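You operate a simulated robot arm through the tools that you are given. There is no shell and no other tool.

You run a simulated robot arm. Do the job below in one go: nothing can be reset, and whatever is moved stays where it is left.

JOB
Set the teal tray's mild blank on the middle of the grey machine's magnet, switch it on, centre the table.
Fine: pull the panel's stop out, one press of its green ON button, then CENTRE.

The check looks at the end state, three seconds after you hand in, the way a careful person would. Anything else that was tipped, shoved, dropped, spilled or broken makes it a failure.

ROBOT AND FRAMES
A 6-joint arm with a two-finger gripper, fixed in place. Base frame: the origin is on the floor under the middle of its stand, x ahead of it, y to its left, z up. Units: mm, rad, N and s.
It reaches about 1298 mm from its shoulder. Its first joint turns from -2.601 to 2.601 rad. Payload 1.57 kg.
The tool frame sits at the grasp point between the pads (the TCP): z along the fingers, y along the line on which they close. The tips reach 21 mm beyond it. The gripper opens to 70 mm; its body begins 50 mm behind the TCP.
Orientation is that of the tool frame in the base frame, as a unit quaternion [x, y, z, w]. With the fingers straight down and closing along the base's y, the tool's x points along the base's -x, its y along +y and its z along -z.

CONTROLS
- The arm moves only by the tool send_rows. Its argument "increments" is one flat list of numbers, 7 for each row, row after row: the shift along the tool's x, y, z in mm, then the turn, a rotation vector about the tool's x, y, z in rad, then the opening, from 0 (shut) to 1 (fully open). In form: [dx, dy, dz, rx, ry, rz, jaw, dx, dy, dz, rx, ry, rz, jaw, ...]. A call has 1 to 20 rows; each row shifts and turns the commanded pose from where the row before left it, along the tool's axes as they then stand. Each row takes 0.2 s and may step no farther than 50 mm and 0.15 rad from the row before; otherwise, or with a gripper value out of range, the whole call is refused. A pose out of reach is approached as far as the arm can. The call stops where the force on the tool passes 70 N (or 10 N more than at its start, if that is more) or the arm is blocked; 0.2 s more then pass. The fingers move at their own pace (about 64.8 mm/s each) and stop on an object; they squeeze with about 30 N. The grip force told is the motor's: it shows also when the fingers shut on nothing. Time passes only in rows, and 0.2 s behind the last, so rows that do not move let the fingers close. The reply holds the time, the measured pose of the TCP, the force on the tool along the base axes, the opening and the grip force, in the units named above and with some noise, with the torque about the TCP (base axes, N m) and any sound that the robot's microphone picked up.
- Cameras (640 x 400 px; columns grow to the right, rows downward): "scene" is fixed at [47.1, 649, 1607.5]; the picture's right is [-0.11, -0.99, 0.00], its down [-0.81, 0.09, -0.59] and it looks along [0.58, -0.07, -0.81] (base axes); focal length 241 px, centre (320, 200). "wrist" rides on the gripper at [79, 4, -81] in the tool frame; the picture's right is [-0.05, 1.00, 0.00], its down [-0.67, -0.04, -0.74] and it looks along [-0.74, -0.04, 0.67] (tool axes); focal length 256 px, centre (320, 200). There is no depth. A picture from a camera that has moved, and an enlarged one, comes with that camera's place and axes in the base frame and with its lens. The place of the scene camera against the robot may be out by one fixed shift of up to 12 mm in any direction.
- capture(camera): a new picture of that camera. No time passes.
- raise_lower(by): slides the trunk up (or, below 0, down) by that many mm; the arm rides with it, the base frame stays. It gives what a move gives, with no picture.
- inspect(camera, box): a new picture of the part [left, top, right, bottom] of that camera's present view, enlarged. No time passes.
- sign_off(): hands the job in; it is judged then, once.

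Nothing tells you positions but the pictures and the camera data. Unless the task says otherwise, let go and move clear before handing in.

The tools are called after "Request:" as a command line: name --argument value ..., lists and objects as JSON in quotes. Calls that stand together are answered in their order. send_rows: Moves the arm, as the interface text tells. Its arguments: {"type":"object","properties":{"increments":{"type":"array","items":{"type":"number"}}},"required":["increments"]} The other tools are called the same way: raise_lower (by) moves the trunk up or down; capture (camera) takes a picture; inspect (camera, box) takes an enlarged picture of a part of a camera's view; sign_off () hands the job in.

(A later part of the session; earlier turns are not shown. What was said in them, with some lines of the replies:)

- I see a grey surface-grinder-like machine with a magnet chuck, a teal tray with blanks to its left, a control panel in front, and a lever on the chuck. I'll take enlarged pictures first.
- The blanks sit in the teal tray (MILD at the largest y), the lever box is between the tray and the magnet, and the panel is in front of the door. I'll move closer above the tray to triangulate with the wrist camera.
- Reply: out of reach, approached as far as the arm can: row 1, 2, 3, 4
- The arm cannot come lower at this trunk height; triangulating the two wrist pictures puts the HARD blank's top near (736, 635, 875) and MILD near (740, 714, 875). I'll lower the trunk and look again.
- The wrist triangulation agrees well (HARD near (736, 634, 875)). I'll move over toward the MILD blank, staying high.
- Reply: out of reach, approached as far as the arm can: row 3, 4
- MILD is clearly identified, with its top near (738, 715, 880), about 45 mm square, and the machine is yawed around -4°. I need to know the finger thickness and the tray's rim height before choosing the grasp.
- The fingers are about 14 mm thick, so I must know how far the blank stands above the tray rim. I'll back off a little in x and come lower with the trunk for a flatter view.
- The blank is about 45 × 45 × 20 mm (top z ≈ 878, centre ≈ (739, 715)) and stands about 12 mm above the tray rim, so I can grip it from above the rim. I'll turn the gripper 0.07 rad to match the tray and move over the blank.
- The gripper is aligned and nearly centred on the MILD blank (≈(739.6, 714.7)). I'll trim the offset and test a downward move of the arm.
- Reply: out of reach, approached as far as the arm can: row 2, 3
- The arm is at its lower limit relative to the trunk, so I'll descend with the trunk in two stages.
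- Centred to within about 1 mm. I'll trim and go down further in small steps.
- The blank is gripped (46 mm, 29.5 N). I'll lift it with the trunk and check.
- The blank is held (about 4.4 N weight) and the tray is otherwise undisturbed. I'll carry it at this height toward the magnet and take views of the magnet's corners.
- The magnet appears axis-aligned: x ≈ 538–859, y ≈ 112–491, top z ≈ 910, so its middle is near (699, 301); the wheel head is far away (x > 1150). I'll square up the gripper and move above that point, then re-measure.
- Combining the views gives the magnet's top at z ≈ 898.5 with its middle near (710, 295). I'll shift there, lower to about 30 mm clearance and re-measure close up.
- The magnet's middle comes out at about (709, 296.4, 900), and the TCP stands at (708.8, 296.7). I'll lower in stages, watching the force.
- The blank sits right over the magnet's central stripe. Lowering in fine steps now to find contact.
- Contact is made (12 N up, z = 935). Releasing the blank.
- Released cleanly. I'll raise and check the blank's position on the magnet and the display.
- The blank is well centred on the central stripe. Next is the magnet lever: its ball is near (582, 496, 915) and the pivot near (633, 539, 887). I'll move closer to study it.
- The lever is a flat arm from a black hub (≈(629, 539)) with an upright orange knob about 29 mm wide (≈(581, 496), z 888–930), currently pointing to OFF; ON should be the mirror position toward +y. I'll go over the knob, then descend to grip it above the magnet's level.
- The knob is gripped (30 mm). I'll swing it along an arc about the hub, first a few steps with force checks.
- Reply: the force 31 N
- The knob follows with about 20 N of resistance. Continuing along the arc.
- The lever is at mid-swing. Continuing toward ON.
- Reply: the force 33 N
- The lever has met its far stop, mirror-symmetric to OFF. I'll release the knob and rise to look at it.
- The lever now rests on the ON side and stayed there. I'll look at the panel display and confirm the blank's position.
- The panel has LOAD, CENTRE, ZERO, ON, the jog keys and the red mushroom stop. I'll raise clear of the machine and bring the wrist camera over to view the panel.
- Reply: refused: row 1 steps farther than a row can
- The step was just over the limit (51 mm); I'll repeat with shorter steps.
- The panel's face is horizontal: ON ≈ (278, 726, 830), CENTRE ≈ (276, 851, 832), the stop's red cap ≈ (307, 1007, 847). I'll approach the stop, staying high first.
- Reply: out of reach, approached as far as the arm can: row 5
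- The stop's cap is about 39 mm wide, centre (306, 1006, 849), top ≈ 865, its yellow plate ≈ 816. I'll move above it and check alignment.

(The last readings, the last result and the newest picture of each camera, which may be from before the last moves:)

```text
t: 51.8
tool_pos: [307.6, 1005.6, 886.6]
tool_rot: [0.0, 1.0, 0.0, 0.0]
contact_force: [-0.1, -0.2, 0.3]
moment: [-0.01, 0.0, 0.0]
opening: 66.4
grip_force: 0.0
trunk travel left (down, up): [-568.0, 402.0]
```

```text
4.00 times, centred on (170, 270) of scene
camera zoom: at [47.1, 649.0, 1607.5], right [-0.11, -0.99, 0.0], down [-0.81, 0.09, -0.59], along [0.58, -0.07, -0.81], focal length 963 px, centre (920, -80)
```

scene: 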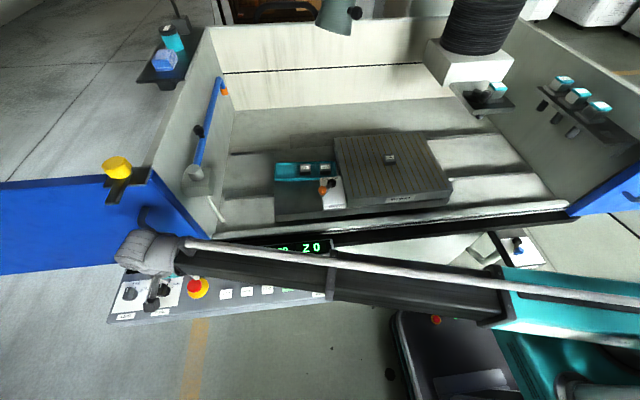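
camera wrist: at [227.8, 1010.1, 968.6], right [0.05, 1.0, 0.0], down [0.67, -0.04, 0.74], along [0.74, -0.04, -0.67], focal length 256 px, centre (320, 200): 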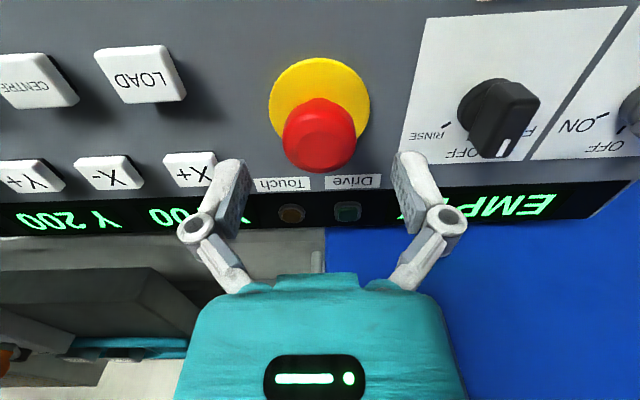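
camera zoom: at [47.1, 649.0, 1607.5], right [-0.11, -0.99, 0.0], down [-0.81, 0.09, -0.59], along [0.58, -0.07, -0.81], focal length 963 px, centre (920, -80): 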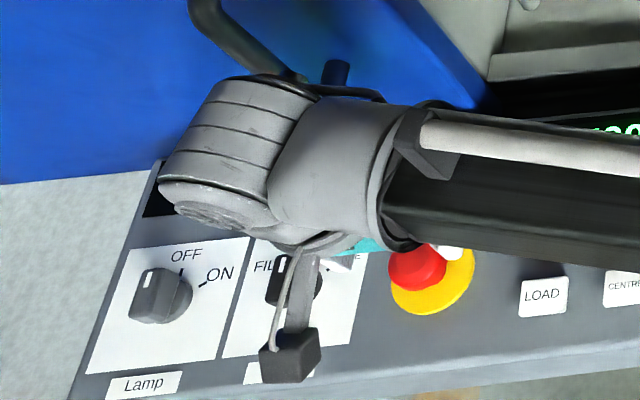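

The gripper is centred on the stop's cap (TCP (307.6, 1005.6) vs cap (308, 1005.5)). Lowering to put the tips around its widest part, then closing.

Request:
raise_lower --by -26

Request:
send_rows --increments '[0, 0, 0, 0, 0, 0, 0.8, 0, 0, 0, 0, 0, 0, 0.65, 0, 0, 0, 0, 0, 0, 0.45, 0, 0, 0, 0, 0, 0, 0.45, 0, 0, 0, 0, 0, 0, 0.45]'

Request:
inspect --camera "wrist" --box '[200, 70, 440, 220]'

```text
t: 52.5
tool_pos: [306.9, 1005.4, 861.4]
tool_rot: [-0.001, 1.0, 0.0, -0.001]
contact_force: [0.2, -0.2, 0.1]
moment: [-0.01, -0.05, 0.0]
opening: 66.5
grip_force: 0.1
trunk travel left (down, up): [-542.0, 428.0]
```

```text
t: 53.7
tool_pos: [308.0, 1005.8, 860.2]
tool_rot: [0.001, 1.0, 0.0, 0.0]
contact_force: [-0.8, -5.0, -1.2]
moment: [-0.07, -0.03, 0.01]
opening: 39.2
grip_force: 32.0
trunk travel left (down, up): [-542.0, 428.0]
```

```text
2.67 times, centred on (320, 145) of wrist
camera zoom: at [227.9, 1009.7, 942.7], right [0.05, 1.0, 0.0], down [0.67, -0.04, 0.74], along [0.74, -0.04, -0.67], focal length 683 px, centre (320, 347)
```

zoom: 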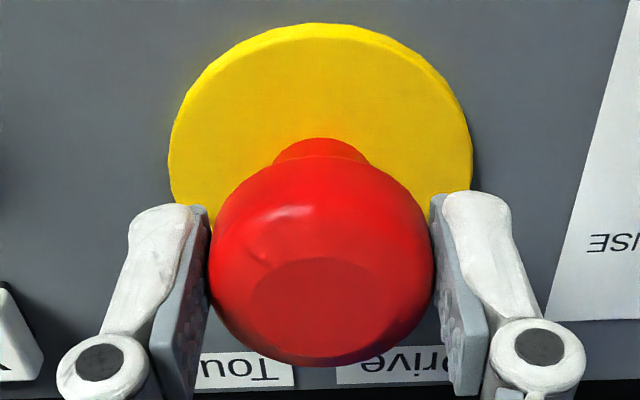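

The cap is gripped (39 mm). Now pulling straight up gently.

Request:
send_rows --increments '[0, 0, -2, 0, 0, 0, 0.45, 0, 0, -2, 0, 0, 0, 0.45, 0, 0, -2, 0, 0, 0, 0.45, 0, 0, 0, 0, 0, 0, 0.45]'

Request:
inspect --camera "wrist" --box '[200, 70, 440, 220]'

```text
t: 54.7
tool_pos: [307.6, 1004.9, 860.3]
tool_rot: [0.001, 1.0, 0.0, 0.0]
contact_force: [-0.4, -9.0, -3.5]
moment: [-0.15, 0.04, -0.04]
opening: 39.1
grip_force: 32.1
out of reach, approached as far as the arm can: row 2
trunk travel left (down, up): [-542.0, 428.0]
```

```text
2.67 times, centred on (320, 145) of wrist
camera zoom: at [227.9, 1009.7, 942.8], right [0.05, 1.0, 0.0], down [0.67, -0.04, 0.74], along [0.74, -0.04, -0.67], focal length 683 px, centre (320, 347)
```

zoom: 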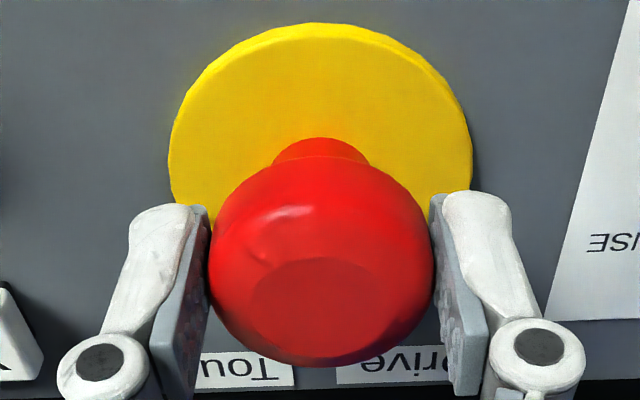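

The arm itself doesn't move in z here, so I'll pull with the trunk in small steps.

Request:
raise_lower --by 3

Request:
inspect --camera "wrist" --box '[200, 70, 440, 220]'

```text
t: 55.2
tool_pos: [308.3, 1003.8, 864.7]
tool_rot: [0.0, 1.0, 0.0, 0.0]
contact_force: [-1.2, -9.5, 0.1]
moment: [-0.07, 0.08, -0.07]
opening: 38.8
grip_force: 32.3
trunk travel left (down, up): [-545.0, 425.0]
```

```text
2.67 times, centred on (320, 145) of wrist
camera zoom: at [227.9, 1009.6, 946.3], right [0.05, 1.0, 0.0], down [0.67, -0.04, 0.74], along [0.74, -0.04, -0.67], focal length 683 px, centre (320, 347)
```

zoom: 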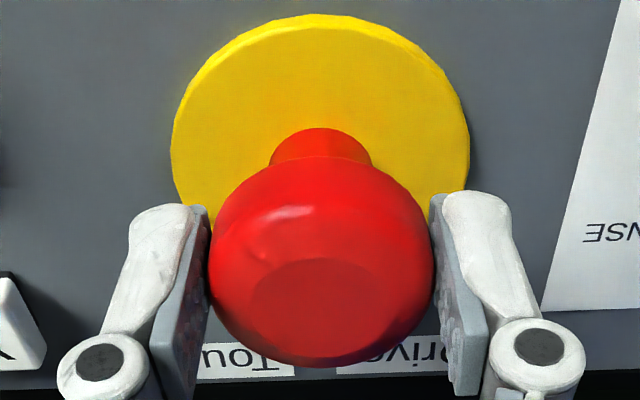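

The cap is coming out with the gripper. Continuing in small steps until the stop resists.

Request:
raise_lower --by 3

Request:
raise_lower --by 3

Request:
inspect --camera "wrist" --box '[200, 70, 440, 220]'

Request:
inspect --camera "scene" --box '[150, 230, 350, 320]'

```text
t: 55.8
tool_pos: [307.9, 1005.4, 867.8]
tool_rot: [-0.001, 1.0, 0.001, 0.0]
contact_force: [-0.2, -7.2, 6.6]
moment: [-0.08, 0.1, -0.06]
opening: 38.9
grip_force: 32.0
trunk travel left (down, up): [-548.0, 422.0]
```

```text
t: 56.3
tool_pos: [306.9, 1005.4, 869.1]
tool_rot: [0.0, 1.0, 0.0, 0.0]
contact_force: [-2.5, -14.1, -14.8]
moment: [-0.07, -0.19, -0.11]
opening: 38.9
grip_force: 31.8
trunk travel left (down, up): [-551.0, 419.0]
```

```text
2.67 times, centred on (320, 145) of wrist
camera zoom: at [227.9, 1009.9, 950.8], right [0.05, 1.0, 0.0], down [0.67, -0.03, 0.74], along [0.74, -0.04, -0.67], focal length 683 px, centre (320, 347)
```

zoom: 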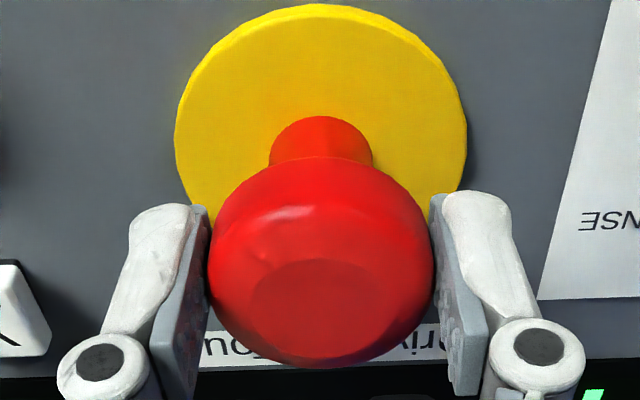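

```text
3.20 times, centred on (250, 275) of scene
camera zoom: at [47.1, 649.0, 1607.5], right [-0.11, -0.99, 0.0], down [-0.81, 0.09, -0.59], along [0.58, -0.07, -0.81], focal length 771 px, centre (544, -40)
```

zoom: 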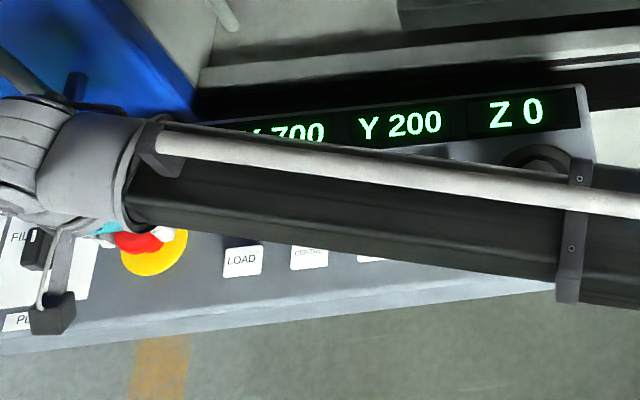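

The stop snapped outward (about 8 mm) and now resists at its outer end. I'll let go and rise.

Request:
send_rows --increments '[0, 0, 0, 0, 0, 0, 0.7, 0, 0, 0, 0, 0, 0, 0.95, 0, 0, 0, 0, 0, 0, 0.95]'

Request:
inspect --camera "wrist" --box '[200, 70, 440, 220]'

Request:
raise_lower --by 90

Request:
capture --camera "wrist"

```text
t: 57.1
tool_pos: [307.3, 1005.9, 868.7]
tool_rot: [-0.001, 1.0, 0.0, 0.0]
contact_force: [0.1, 0.2, 0.0]
moment: [0.0, 0.01, 0.0]
opening: 66.6
grip_force: 0.1
trunk travel left (down, up): [-551.0, 419.0]
```

```text
2.67 times, centred on (320, 145) of wrist
camera zoom: at [227.9, 1010.4, 951.6], right [0.05, 1.0, 0.0], down [0.67, -0.04, 0.74], along [0.74, -0.04, -0.67], focal length 683 px, centre (320, 347)
```

zoom: 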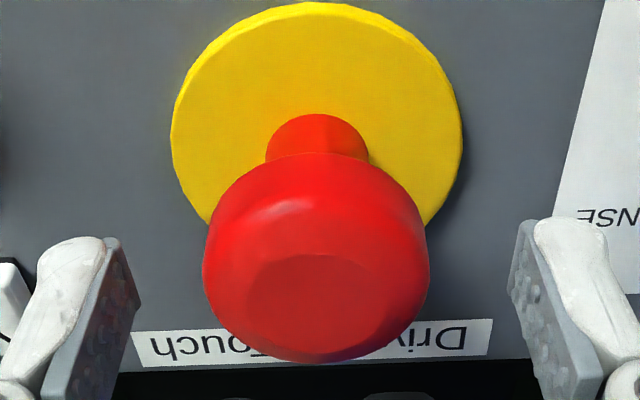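

```text
t: 58.3
tool_pos: [308.2, 1005.3, 958.7]
tool_rot: [0.0, 1.0, 0.0, 0.0]
contact_force: [0.9, 0.7, -1.3]
moment: [-0.01, 0.02, -0.02]
opening: 66.6
grip_force: 0.2
trunk travel left (down, up): [-641.0, 329.0]
```

```text
taken
camera wrist: at [227.8, 1010.4, 1041.4], right [0.05, 1.0, 0.0], down [0.67, -0.04, 0.74], along [0.74, -0.04, -0.67], focal length 256 px, centre (320, 200)
```

wrist: 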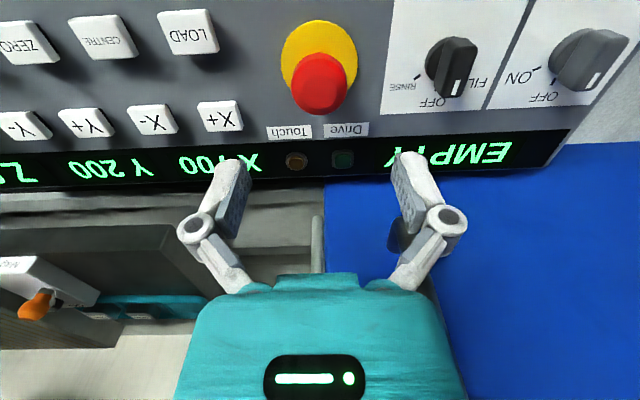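

The stop is out. Next I'll shut the fingers and move over the green ON button at about (278, 726).

Request:
send_rows --increments '[5, -46.5, 0, 0, 0, 0, 0.5, 5, -46.5, 0, 0, 0, 0, 0, 5, -46.5, 0, 0, 0, 0, 0, 5, -46.5, 0, 0, 0, 0, 0, 5, -46.5, 0, 0, 0, 0, 0, 5, -46.5, 0, 0, 0, 0, 0, 0, 0, 0, 0, 0, 0, 0]'

Request:
raise_lower --by -40

Request:
capture --camera "wrist"

Request:
inspect --camera "wrist" --box '[220, 50, 420, 175]'

Request:
capture --camera "scene"

```text
t: 59.9
tool_pos: [275.4, 731.0, 959.4]
tool_rot: [-0.001, 1.0, -0.001, 0.0]
contact_force: [-0.1, 0.6, -0.8]
moment: [0.02, -0.01, 0.01]
opening: 0.1
grip_force: 28.8
out of reach, approached as far as the arm can: row 1, 2, 4, 5
trunk travel left (down, up): [-641.0, 329.0]
```

```text
t: 60.8
tool_pos: [275.8, 731.1, 919.5]
tool_rot: [0.0, 1.0, -0.001, -0.001]
contact_force: [0.1, 0.8, -0.5]
moment: [0.0, -0.01, -0.01]
opening: 0.2
grip_force: 28.6
trunk travel left (down, up): [-601.0, 369.0]
```

```text
taken
camera wrist: at [196.1, 735.1, 1001.6], right [0.05, 1.0, 0.0], down [0.67, -0.04, 0.74], along [0.74, -0.04, -0.67], focal length 256 px, centre (320, 200)
```

wrist: 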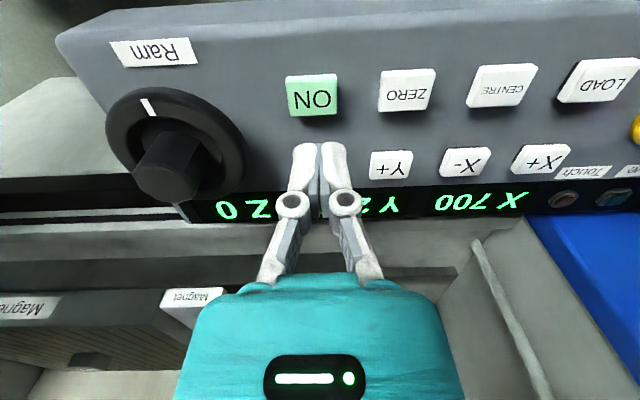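

```text
3.20 times, centred on (320, 112) of wrist
camera zoom: at [196.1, 735.1, 1001.6], right [0.05, 1.0, 0.0], down [0.67, -0.04, 0.74], along [0.74, -0.04, -0.67], focal length 819 px, centre (320, 480)
```

zoom: 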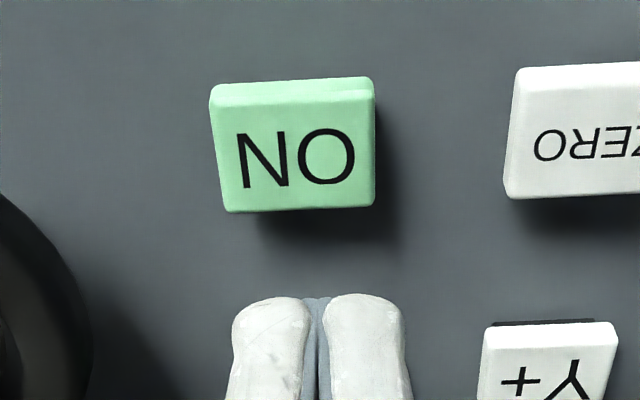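

```text
taken
```

scene: 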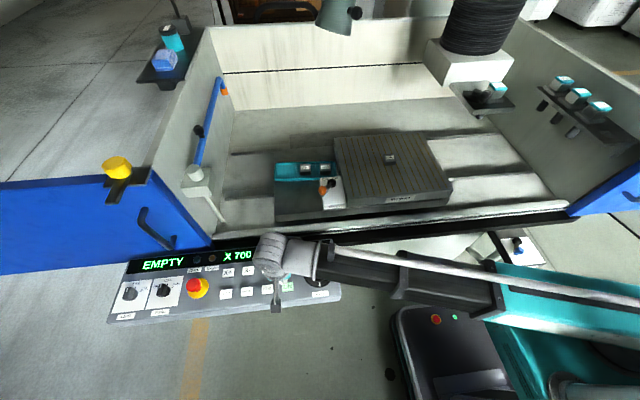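

Request:
send_rows --increments '[-5.5, -6, 0, 0, 0, 0, 0, 0, 0, 0, 0, 0, 0, 0]'

Request:
raise_lower --by -48

Request:
capture --camera "wrist"

Request:
inspect --camera "wrist" --box '[220, 70, 420, 195]'

Request:
inspect --camera "scene" --box '[110, 220, 350, 330]'

```text
t: 61.4
tool_pos: [282.0, 724.5, 918.5]
tool_rot: [0.001, 1.0, 0.0, 0.0]
contact_force: [0.2, 0.5, 0.4]
moment: [0.02, 0.01, 0.0]
opening: 0.0
grip_force: 28.2
trunk travel left (down, up): [-601.0, 369.0]
```

```text
t: 62.3
tool_pos: [281.8, 725.4, 870.6]
tool_rot: [0.0, 1.0, 0.001, 0.0]
contact_force: [0.8, 0.3, 1.1]
moment: [0.0, -0.01, -0.01]
opening: 0.0
grip_force: 28.9
trunk travel left (down, up): [-553.0, 417.0]
```

```text
taken
camera wrist: at [201.9, 729.2, 953.6], right [0.05, 1.0, 0.0], down [0.67, -0.04, 0.74], along [0.74, -0.04, -0.67], focal length 256 px, centre (320, 200)
```

wrist: 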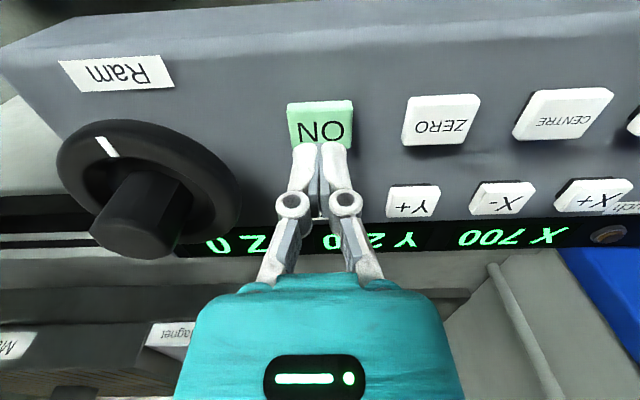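

```text
3.20 times, centred on (320, 132) of wrist
camera zoom: at [201.9, 729.2, 953.6], right [0.05, 1.0, 0.0], down [0.67, -0.04, 0.74], along [0.74, -0.04, -0.67], focal length 819 px, centre (320, 416)
```

zoom: 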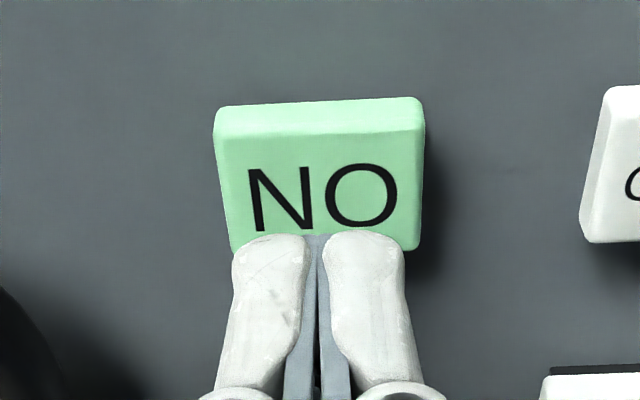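

```text
2.67 times, centred on (230, 275) of scene
camera zoom: at [47.1, 649.0, 1607.5], right [-0.11, -0.99, 0.0], down [-0.81, 0.09, -0.59], along [0.58, -0.07, -0.81], focal length 642 px, centre (560, 0)
```

zoom: 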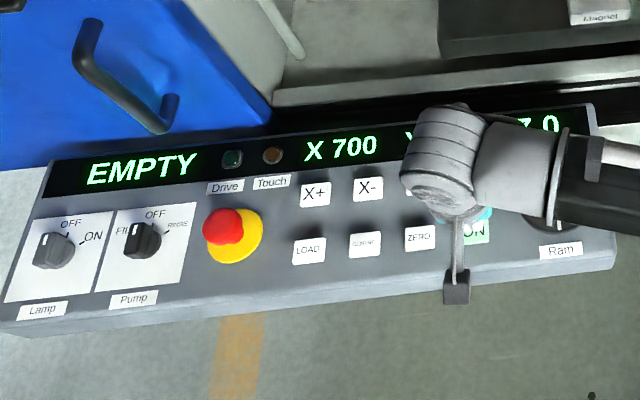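

The closed tips are right above the ON button's middle. Descending in small steps and watching force and lamp.

Request:
raise_lower --by -14

Request:
raise_lower --by -3

Request:
capture --camera "wrist"

Request:
inspect --camera "scene" --box '[110, 220, 350, 330]'

```text
t: 62.9
tool_pos: [282.0, 724.0, 858.4]
tool_rot: [0.0, 1.0, 0.0, -0.001]
contact_force: [-0.1, 0.3, -0.6]
moment: [0.0, 0.01, 0.04]
opening: 0.1
grip_force: 28.5
trunk travel left (down, up): [-539.0, 431.0]
```

```text
t: 63.4
tool_pos: [281.9, 723.4, 853.7]
tool_rot: [0.0, 1.0, -0.001, 0.0]
contact_force: [-0.2, -0.2, -0.2]
moment: [-0.01, 0.04, -0.01]
opening: 0.2
grip_force: 28.2
trunk travel left (down, up): [-536.0, 434.0]
```

```text
taken
camera wrist: at [202.0, 729.3, 936.6], right [0.05, 1.0, 0.0], down [0.67, -0.04, 0.74], along [0.74, -0.04, -0.67], focal length 256 px, centre (320, 200)
```

wrist: 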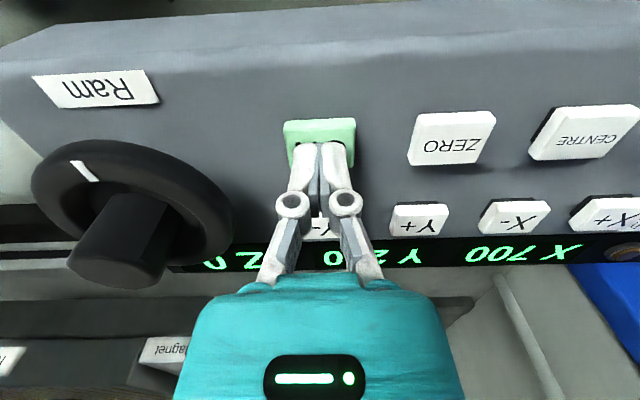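

```text
2.67 times, centred on (230, 275) of scene
camera zoom: at [47.1, 649.0, 1607.5], right [-0.11, -0.99, 0.0], down [-0.81, 0.09, -0.59], along [0.58, -0.07, -0.81], focal length 642 px, centre (560, 0)
```

zoom: 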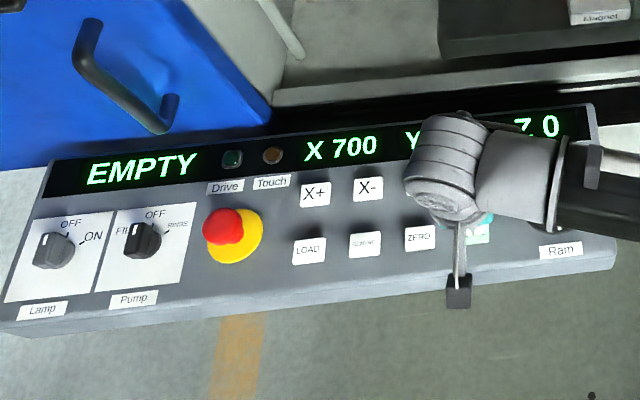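

Request:
raise_lower --by -3

Request:
raise_lower --by -2

Request:
inspect --camera "wrist" --box '[240, 90, 400, 190]'

Request:
inspect --camera "scene" --box '[110, 220, 350, 330]'

```text
t: 63.9
tool_pos: [281.5, 724.2, 851.7]
tool_rot: [0.0, 1.0, 0.0, 0.0]
contact_force: [-0.3, 0.4, 0.8]
moment: [-0.01, -0.01, 0.02]
opening: 6.0
grip_force: 28.3
trunk travel left (down, up): [-533.0, 437.0]
heard: click
```

```text
t: 64.4
tool_pos: [281.3, 723.8, 849.4]
tool_rot: [-0.001, 1.0, 0.0, -0.001]
contact_force: [0.1, 1.1, 1.9]
moment: [0.01, 0.0, 0.05]
opening: 6.0
grip_force: 28.5
trunk travel left (down, up): [-531.0, 439.0]
```

```text
4.00 times, centred on (320, 140) of wrist
camera zoom: at [201.9, 729.2, 931.6], right [0.05, 1.0, 0.0], down [0.67, -0.04, 0.74], along [0.74, -0.04, -0.67], focal length 1024 px, centre (320, 440)
```

zoom: 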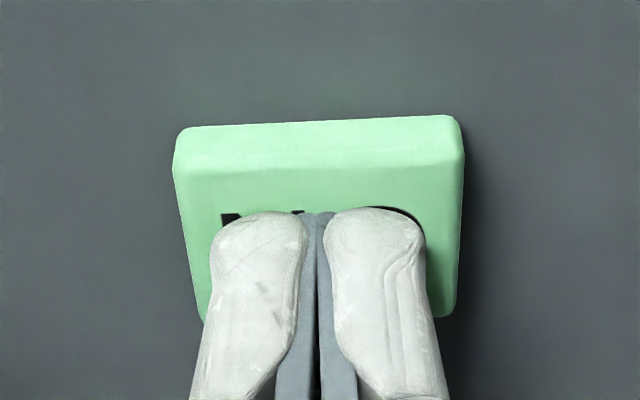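

```text
2.67 times, centred on (230, 275) of scene
camera zoom: at [47.1, 649.0, 1607.5], right [-0.11, -0.99, 0.0], down [-0.81, 0.09, -0.59], along [0.58, -0.07, -0.81], focal length 642 px, centre (560, 0)
```

zoom: 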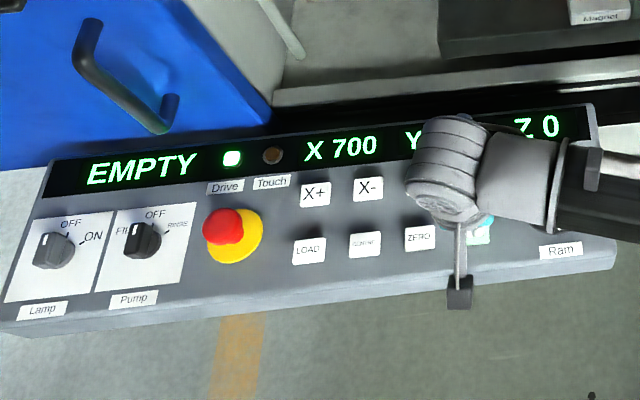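

A click was heard and the Drive lamp is lit. I'll lift straight up and move over CENTRE.

Request:
raise_lower --by 60

Request:
send_rows --increments '[1, 42, 0, 0, 0, 0, 0, 1, 42, 0, 0, 0, 0, 0, 1, 42, 0, 0, 0, 0, 0, 0, 0, 0, 0, 0, 0, 0]'

Request:
capture --camera "wrist"

Request:
inspect --camera "wrist" --box '[220, 50, 420, 175]'

Request:
capture --camera "scene"

```text
t: 65.4
tool_pos: [282.1, 724.6, 909.9]
tool_rot: [0.0, 1.0, 0.0, -0.001]
contact_force: [0.0, -0.5, 0.5]
moment: [-0.01, 0.02, 0.01]
opening: 0.0
grip_force: 28.4
trunk travel left (down, up): [-591.0, 379.0]
```

```text
t: 66.4
tool_pos: [276.8, 851.0, 910.2]
tool_rot: [0.0, 1.0, 0.0, -0.001]
contact_force: [0.1, 0.6, -0.2]
moment: [-0.05, 0.0, -0.04]
opening: 0.0
grip_force: 28.4
trunk travel left (down, up): [-591.0, 379.0]
```

```text
taken
camera wrist: at [197.2, 855.8, 991.4], right [0.05, 1.0, 0.0], down [0.67, -0.04, 0.74], along [0.74, -0.04, -0.67], focal length 256 px, centre (320, 200)
```

wrist: 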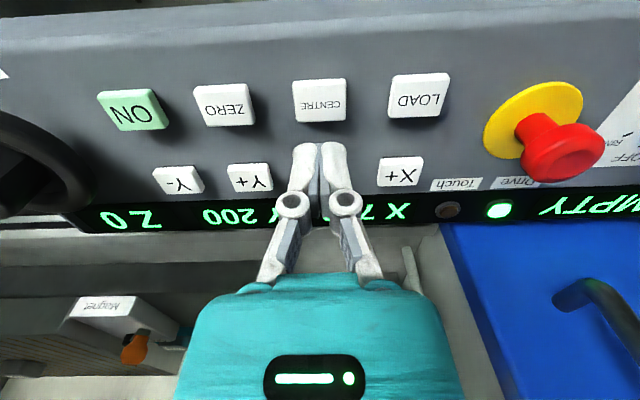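

```text
3.20 times, centred on (320, 112) of wrist
camera zoom: at [197.2, 855.8, 991.4], right [0.05, 1.0, 0.0], down [0.67, -0.04, 0.74], along [0.74, -0.04, -0.67], focal length 819 px, centre (320, 480)
```

zoom: 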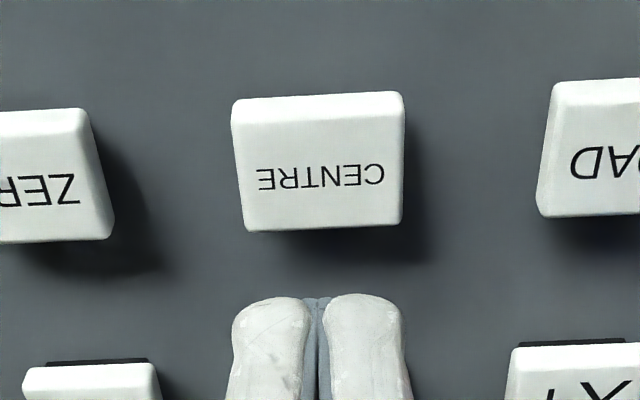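

```text
taken
```

scene: 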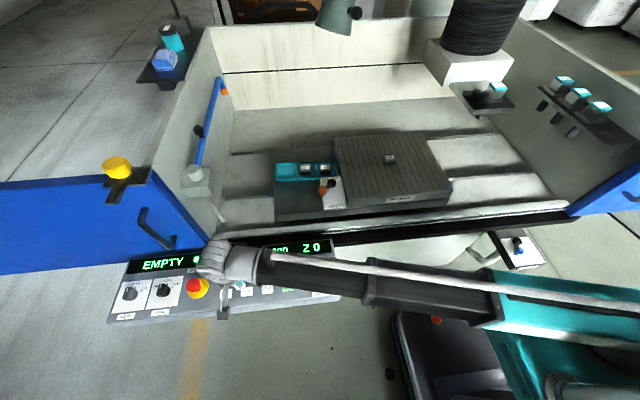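

The tips are nearly above CENTRE (target (281, 851.5)). Trim, then descend.

Request:
send_rows --increments '[-4.2, 0.5, 0, 0, 0, 0, 0, 0, 0, 0, 0, 0, 0, 0]'

Request:
raise_lower --by -52

Request:
capture --camera "wrist"

```text
t: 67.0
tool_pos: [280.8, 852.2, 908.9]
tool_rot: [0.0, 1.0, 0.0, 0.0]
contact_force: [-0.2, -0.1, 0.6]
moment: [0.01, -0.01, 0.0]
opening: 0.0
grip_force: 28.8
trunk travel left (down, up): [-591.0, 379.0]
```

```text
t: 68.0
tool_pos: [280.0, 851.6, 856.4]
tool_rot: [0.001, 1.0, -0.001, 0.001]
contact_force: [-0.2, -0.9, 0.4]
moment: [0.01, 0.0, 0.0]
opening: 0.0
grip_force: 28.2
trunk travel left (down, up): [-539.0, 431.0]
```

```text
taken
camera wrist: at [201.3, 856.1, 939.6], right [0.05, 1.0, 0.0], down [0.67, -0.04, 0.74], along [0.74, -0.04, -0.67], focal length 256 px, centre (320, 200)
```

wrist: 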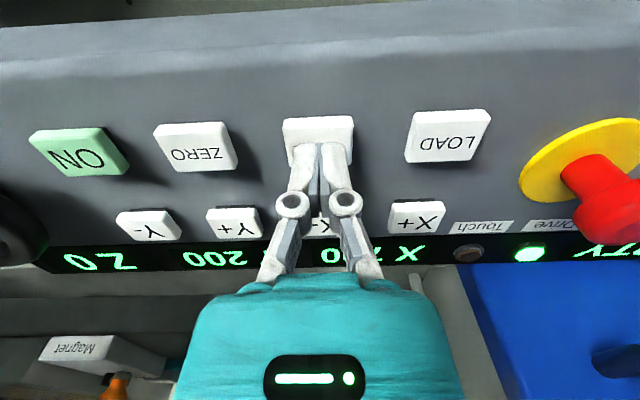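

Request:
raise_lower --by -3

Request:
raise_lower --by -3

Request:
inspect --camera "scene" --box '[110, 120, 470, 330]'

```text
t: 68.5
tool_pos: [280.7, 851.6, 854.6]
tool_rot: [0.0, 1.0, 0.0, 0.001]
contact_force: [-0.4, -0.3, 0.4]
moment: [0.0, 0.03, 0.03]
opening: 0.2
grip_force: 29.0
trunk travel left (down, up): [-536.0, 434.0]
```

```text
t: 69.0
tool_pos: [280.0, 852.9, 850.6]
tool_rot: [-0.001, 1.0, -0.001, 0.0]
contact_force: [-1.2, 0.2, 0.8]
moment: [0.01, -0.01, -0.02]
opening: 6.0
grip_force: 28.3
trunk travel left (down, up): [-533.0, 437.0]
heard: click
```

```text
1.78 times, centred on (290, 225) of scene
camera zoom: at [47.1, 649.0, 1607.5], right [-0.11, -0.99, 0.0], down [-0.81, 0.09, -0.59], along [0.58, -0.07, -0.81], focal length 428 px, centre (373, 156)
```

zoom: 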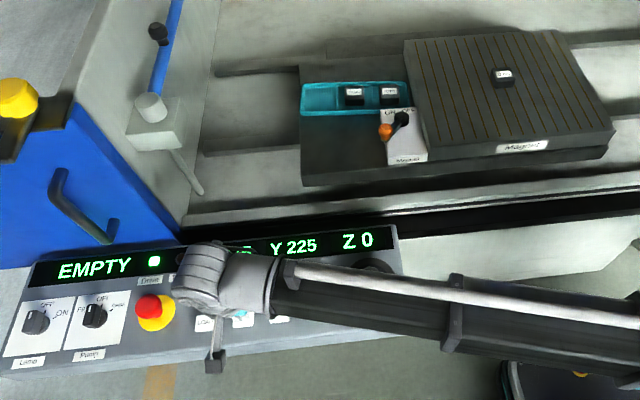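

A click was heard and the table is travelling (Y now 225). I'll lift off the button and let it finish.

Request:
raise_lower --by 80

Request:
capture --camera "scene"

Request:
inspect --camera "scene" --box '[110, 120, 470, 330]'

```text
t: 70.2
tool_pos: [280.6, 851.5, 931.6]
tool_rot: [0.0, 1.0, 0.0, 0.0]
contact_force: [0.9, 0.4, -0.8]
moment: [-0.01, -0.01, 0.02]
opening: 0.0
grip_force: 29.1
trunk travel left (down, up): [-613.0, 357.0]
```

```text
taken
```

scene: 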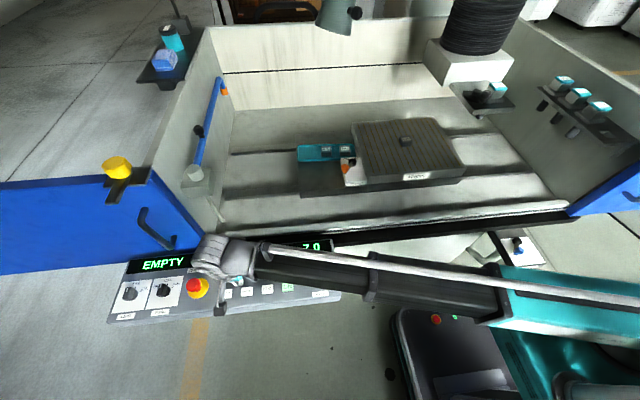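

```text
1.78 times, centred on (290, 225) of scene
camera zoom: at [47.1, 649.0, 1607.5], right [-0.11, -0.99, 0.0], down [-0.81, 0.09, -0.59], along [0.58, -0.07, -0.81], focal length 428 px, centre (373, 156)
```

zoom: 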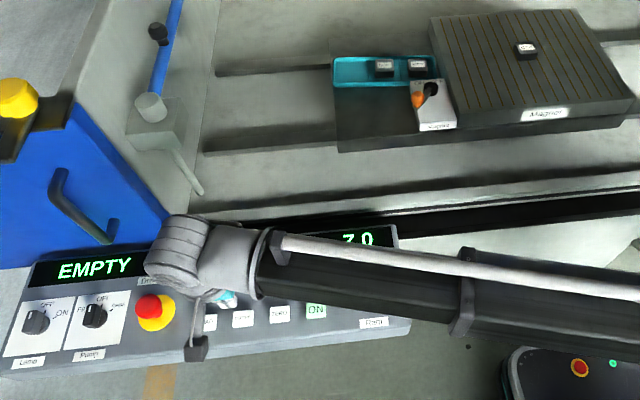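

The table is travelling in both axes. I'll raise and move the arm clear of the panel meanwhile.

Request:
raise_lower --by 230

Request:
send_rows --increments '[0, -45, 0, 0, 0, 0, 0.5, 0, -45, 0, 0, 0, 0, 0.5, 0, -45, 0, 0, 0, 0, 0.5, 0, -45, 0, 0, 0, 0, 0.5, 0, -45, 0, 0, 0, 0, 0.5, 0, -45, 0, 0, 0, 0, 0.5, 0, -45, 0, 0, 0, 0, 0.5, 0, -45, 0, 0, 0, 0, 0.5, 0, 0, 0, 0, 0, 0, 0.5]'

Request:
capture --camera "scene"

Request:
inspect --camera "scene" --box '[100, 220, 350, 330]'

Request:
inspect --camera "scene" --box '[270, 90, 490, 220]'

Request:
capture --camera "wrist"

```text
t: 72.6
tool_pos: [281.8, 852.7, 1160.8]
tool_rot: [0.001, 1.0, -0.001, 0.0]
contact_force: [0.3, 0.0, -0.1]
moment: [-0.02, 0.0, 0.01]
opening: 0.2
grip_force: 28.6
trunk travel left (down, up): [-843.0, 127.0]
```

```text
t: 74.6
tool_pos: [282.7, 493.1, 1160.6]
tool_rot: [0.0, 1.0, 0.0, 0.001]
contact_force: [-0.1, -0.4, -0.5]
moment: [-0.03, 0.02, -0.01]
opening: 35.1
grip_force: 0.1
out of reach, approached as far as the arm can: row 2
trunk travel left (down, up): [-843.0, 127.0]
```

```text
taken
```

scene: 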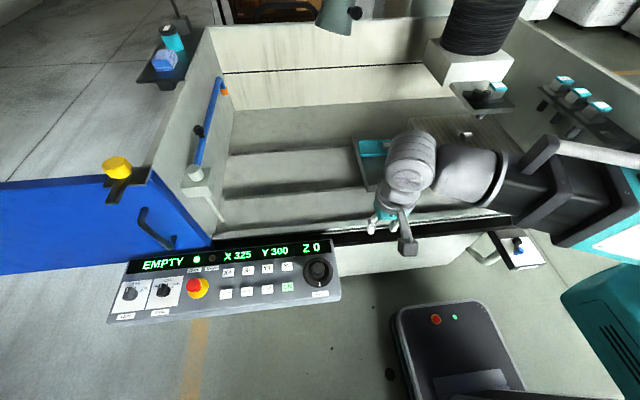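

```text
2.56 times, centred on (225, 275) of scene
camera zoom: at [47.1, 649.0, 1607.5], right [-0.11, -0.99, 0.0], down [-0.81, 0.09, -0.59], along [0.58, -0.07, -0.81], focal length 616 px, centre (563, 8)
```

zoom: 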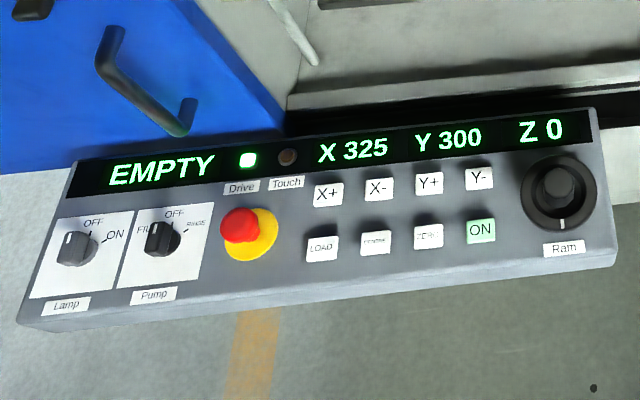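

```text
2.91 times, centred on (380, 155) of scene
camera zoom: at [47.1, 649.0, 1607.5], right [-0.11, -0.99, 0.0], down [-0.81, 0.09, -0.59], along [0.58, -0.07, -0.81], focal length 701 px, centre (146, 331)
```

zoom: 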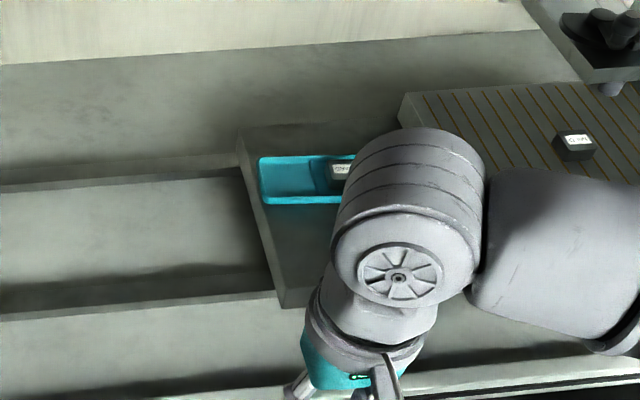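

```text
taken
camera wrist: at [202.9, 496.8, 1243.5], right [0.05, 1.0, 0.0], down [0.67, -0.04, 0.74], along [0.74, -0.04, -0.67], focal length 256 px, centre (320, 200)
```

wrist: 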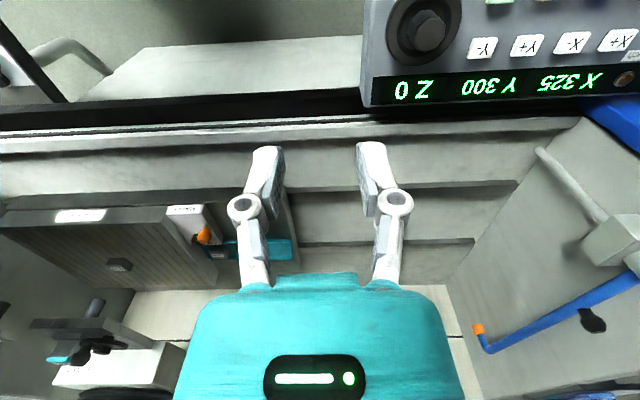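

The display shows X 325, Y 300 and the stop stays out with Drive lit. I'll wait for the table to finish.

Request:
send_rows --increments '[0, 0, 0, 0, 0, 0, 0.5, 0, 0, 0, 0, 0, 0, 0.5, 0, 0, 0, 0, 0, 0, 0.5, 0, 0, 0, 0, 0, 0, 0.5, 0, 0, 0, 0, 0, 0, 0.5, 0, 0, 0, 0, 0, 0, 0.5, 0, 0, 0, 0, 0, 0, 0.5, 0, 0, 0, 0, 0, 0, 0.5, 0, 0, 0, 0, 0, 0, 0.5, 0, 0, 0, 0, 0, 0, 0.5]'

Request:
inspect --camera "scene" --box '[100, 220, 350, 330]'

Request:
capture --camera "wrist"

```text
t: 76.8
tool_pos: [283.0, 492.5, 1161.2]
tool_rot: [0.0, 1.0, 0.0, 0.0]
contact_force: [0.0, -0.6, -0.9]
moment: [0.0, 0.01, 0.02]
opening: 34.9
grip_force: 0.1
trunk travel left (down, up): [-843.0, 127.0]
```

```text
2.56 times, centred on (225, 275) of scene
camera zoom: at [47.1, 649.0, 1607.5], right [-0.11, -0.99, 0.0], down [-0.81, 0.09, -0.59], along [0.58, -0.07, -0.81], focal length 616 px, centre (563, 8)
```

zoom: 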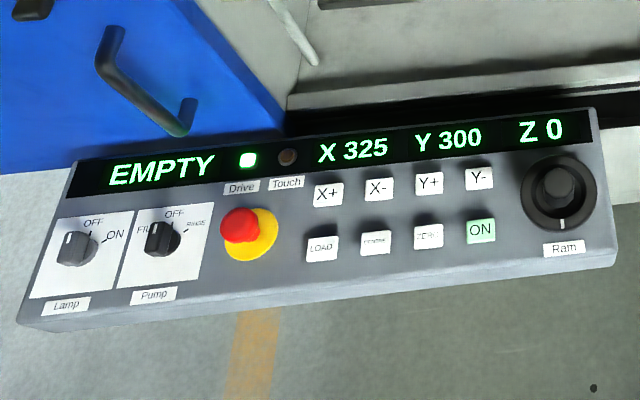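

```text
taken
camera wrist: at [202.7, 496.9, 1243.6], right [0.05, 1.0, 0.0], down [0.67, -0.04, 0.74], along [0.74, -0.04, -0.67], focal length 256 px, centre (320, 200)
```

wrist: 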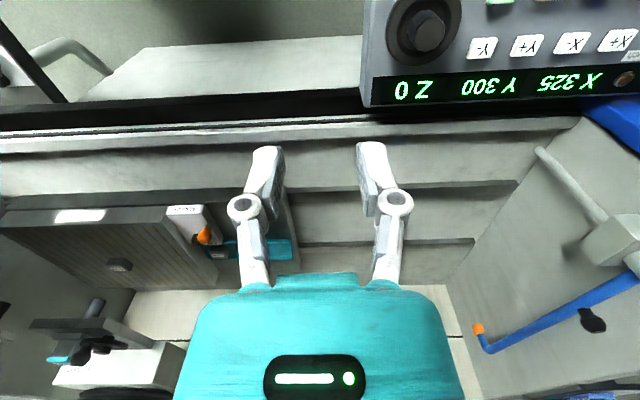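

The table has settled at X 325, Y 300. I'll swing the arm aside so the fixed camera can see the magnet, blank and lever.

Request:
send_rows --increments '[22.2, 36.6, 0, 0, 0, 0, 0.5, 22.2, 36.6, 0, 0, 0, 0, 0.5, 22.2, 36.6, 0, 0, 0, 0, 0.5, 22.2, 36.6, 0, 0, 0, 0, 0.5, 22.2, 36.6, 0, 0, 0, 0, 0.5, 22.2, 36.6, 0, 0, 0, 0, 0.5, 22.2, 36.6, 0, 0, 0, 0, 0.5, 22.2, 36.6, 0, 0, 0, 0, 0.5, 0, 0, 0, 0, 0, 0, 0.5]'

Request:
capture --camera "scene"

Request:
inspect --camera "scene" --box '[340, 70, 540, 200]'

Request:
inspect --camera "scene" --box '[350, 120, 450, 190]'

```text
t: 78.8
tool_pos: [101.3, 782.9, 1160.2]
tool_rot: [0.0, 1.0, 0.0, -0.001]
contact_force: [-0.9, -0.3, 0.1]
moment: [0.0, 0.02, 0.0]
opening: 35.0
grip_force: 0.1
trunk travel left (down, up): [-843.0, 127.0]
```

```text
taken
```

scene: 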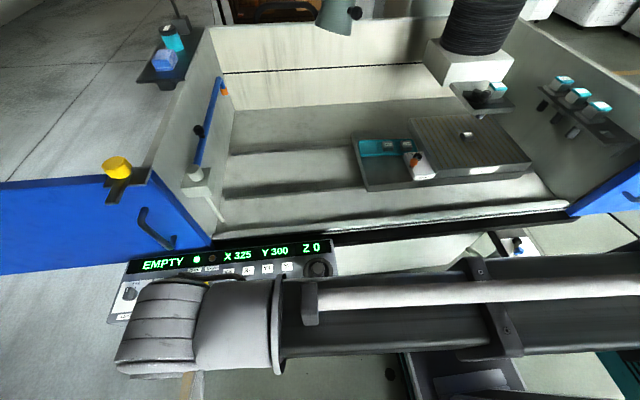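

```text
3.08 times, centred on (440, 135) of scene
camera zoom: at [47.1, 649.0, 1607.5], right [-0.11, -0.99, 0.0], down [-0.81, 0.09, -0.59], along [0.58, -0.07, -0.81], focal length 741 px, centre (-49, 400)
```

zoom: 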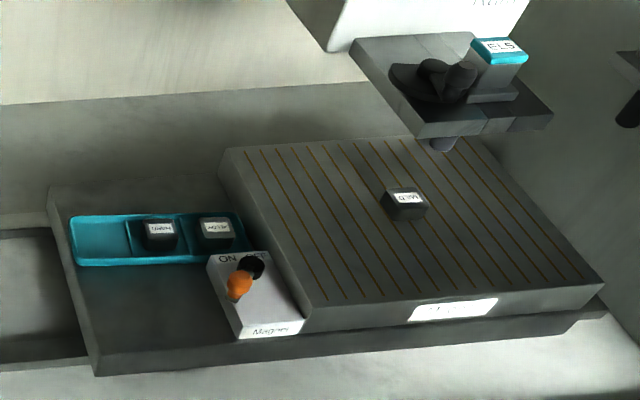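

```text
5.71 times, centred on (400, 155) of scene
camera zoom: at [47.1, 649.0, 1607.5], right [-0.11, -0.99, 0.0], down [-0.81, 0.09, -0.59], along [0.58, -0.07, -0.81], focal length 1376 px, centre (-137, 457)
```

zoom: 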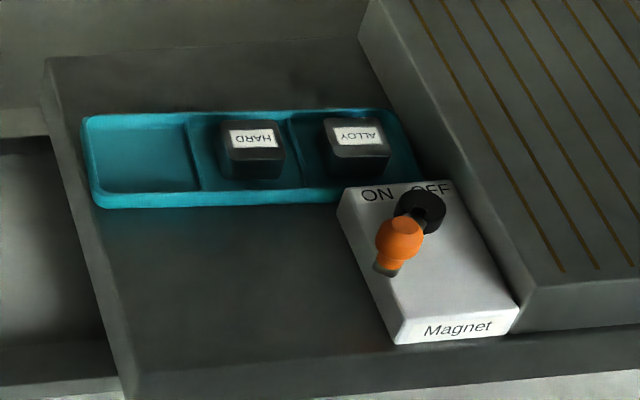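

The mild blank is centred on the magnet with the lever at ON, the stop is out, and the Drive lamp is lit. The table is at rest at X 325, Y 300, the other blanks are undisturbed, and the arm is clear. The display still reads EMPTY, as it did at the start; I don't know what it refers to. I'm handing in now.

Request:
sign_off

```text
The job is handed in.
```

The mild blank is on the middle of the magnet, the magnet is switched on, and the table is centred at X 325, Y 300. The job is handed in.

- **Blank:** it was still on the magnet's middle after the table moved, to within a few millimetres by the pictures.
- **Magnet lever:** I swung it from OFF until it met its far stop on the ON side, and it stayed there.
- **Panel:** the stop is pulled out, green ON was pressed once (one click, Drive lamp lit), then CENTRE was pressed once.
- **Surroundings:** the HARD and ALLOY blanks are still in the tray, and I saw nothing else moved or knocked. The arm is clear, raised above the panel.

The panel display read EMPTY from start to finish. I don't know what it refers to, so I can't say whether it should have changed once the magnet was on.
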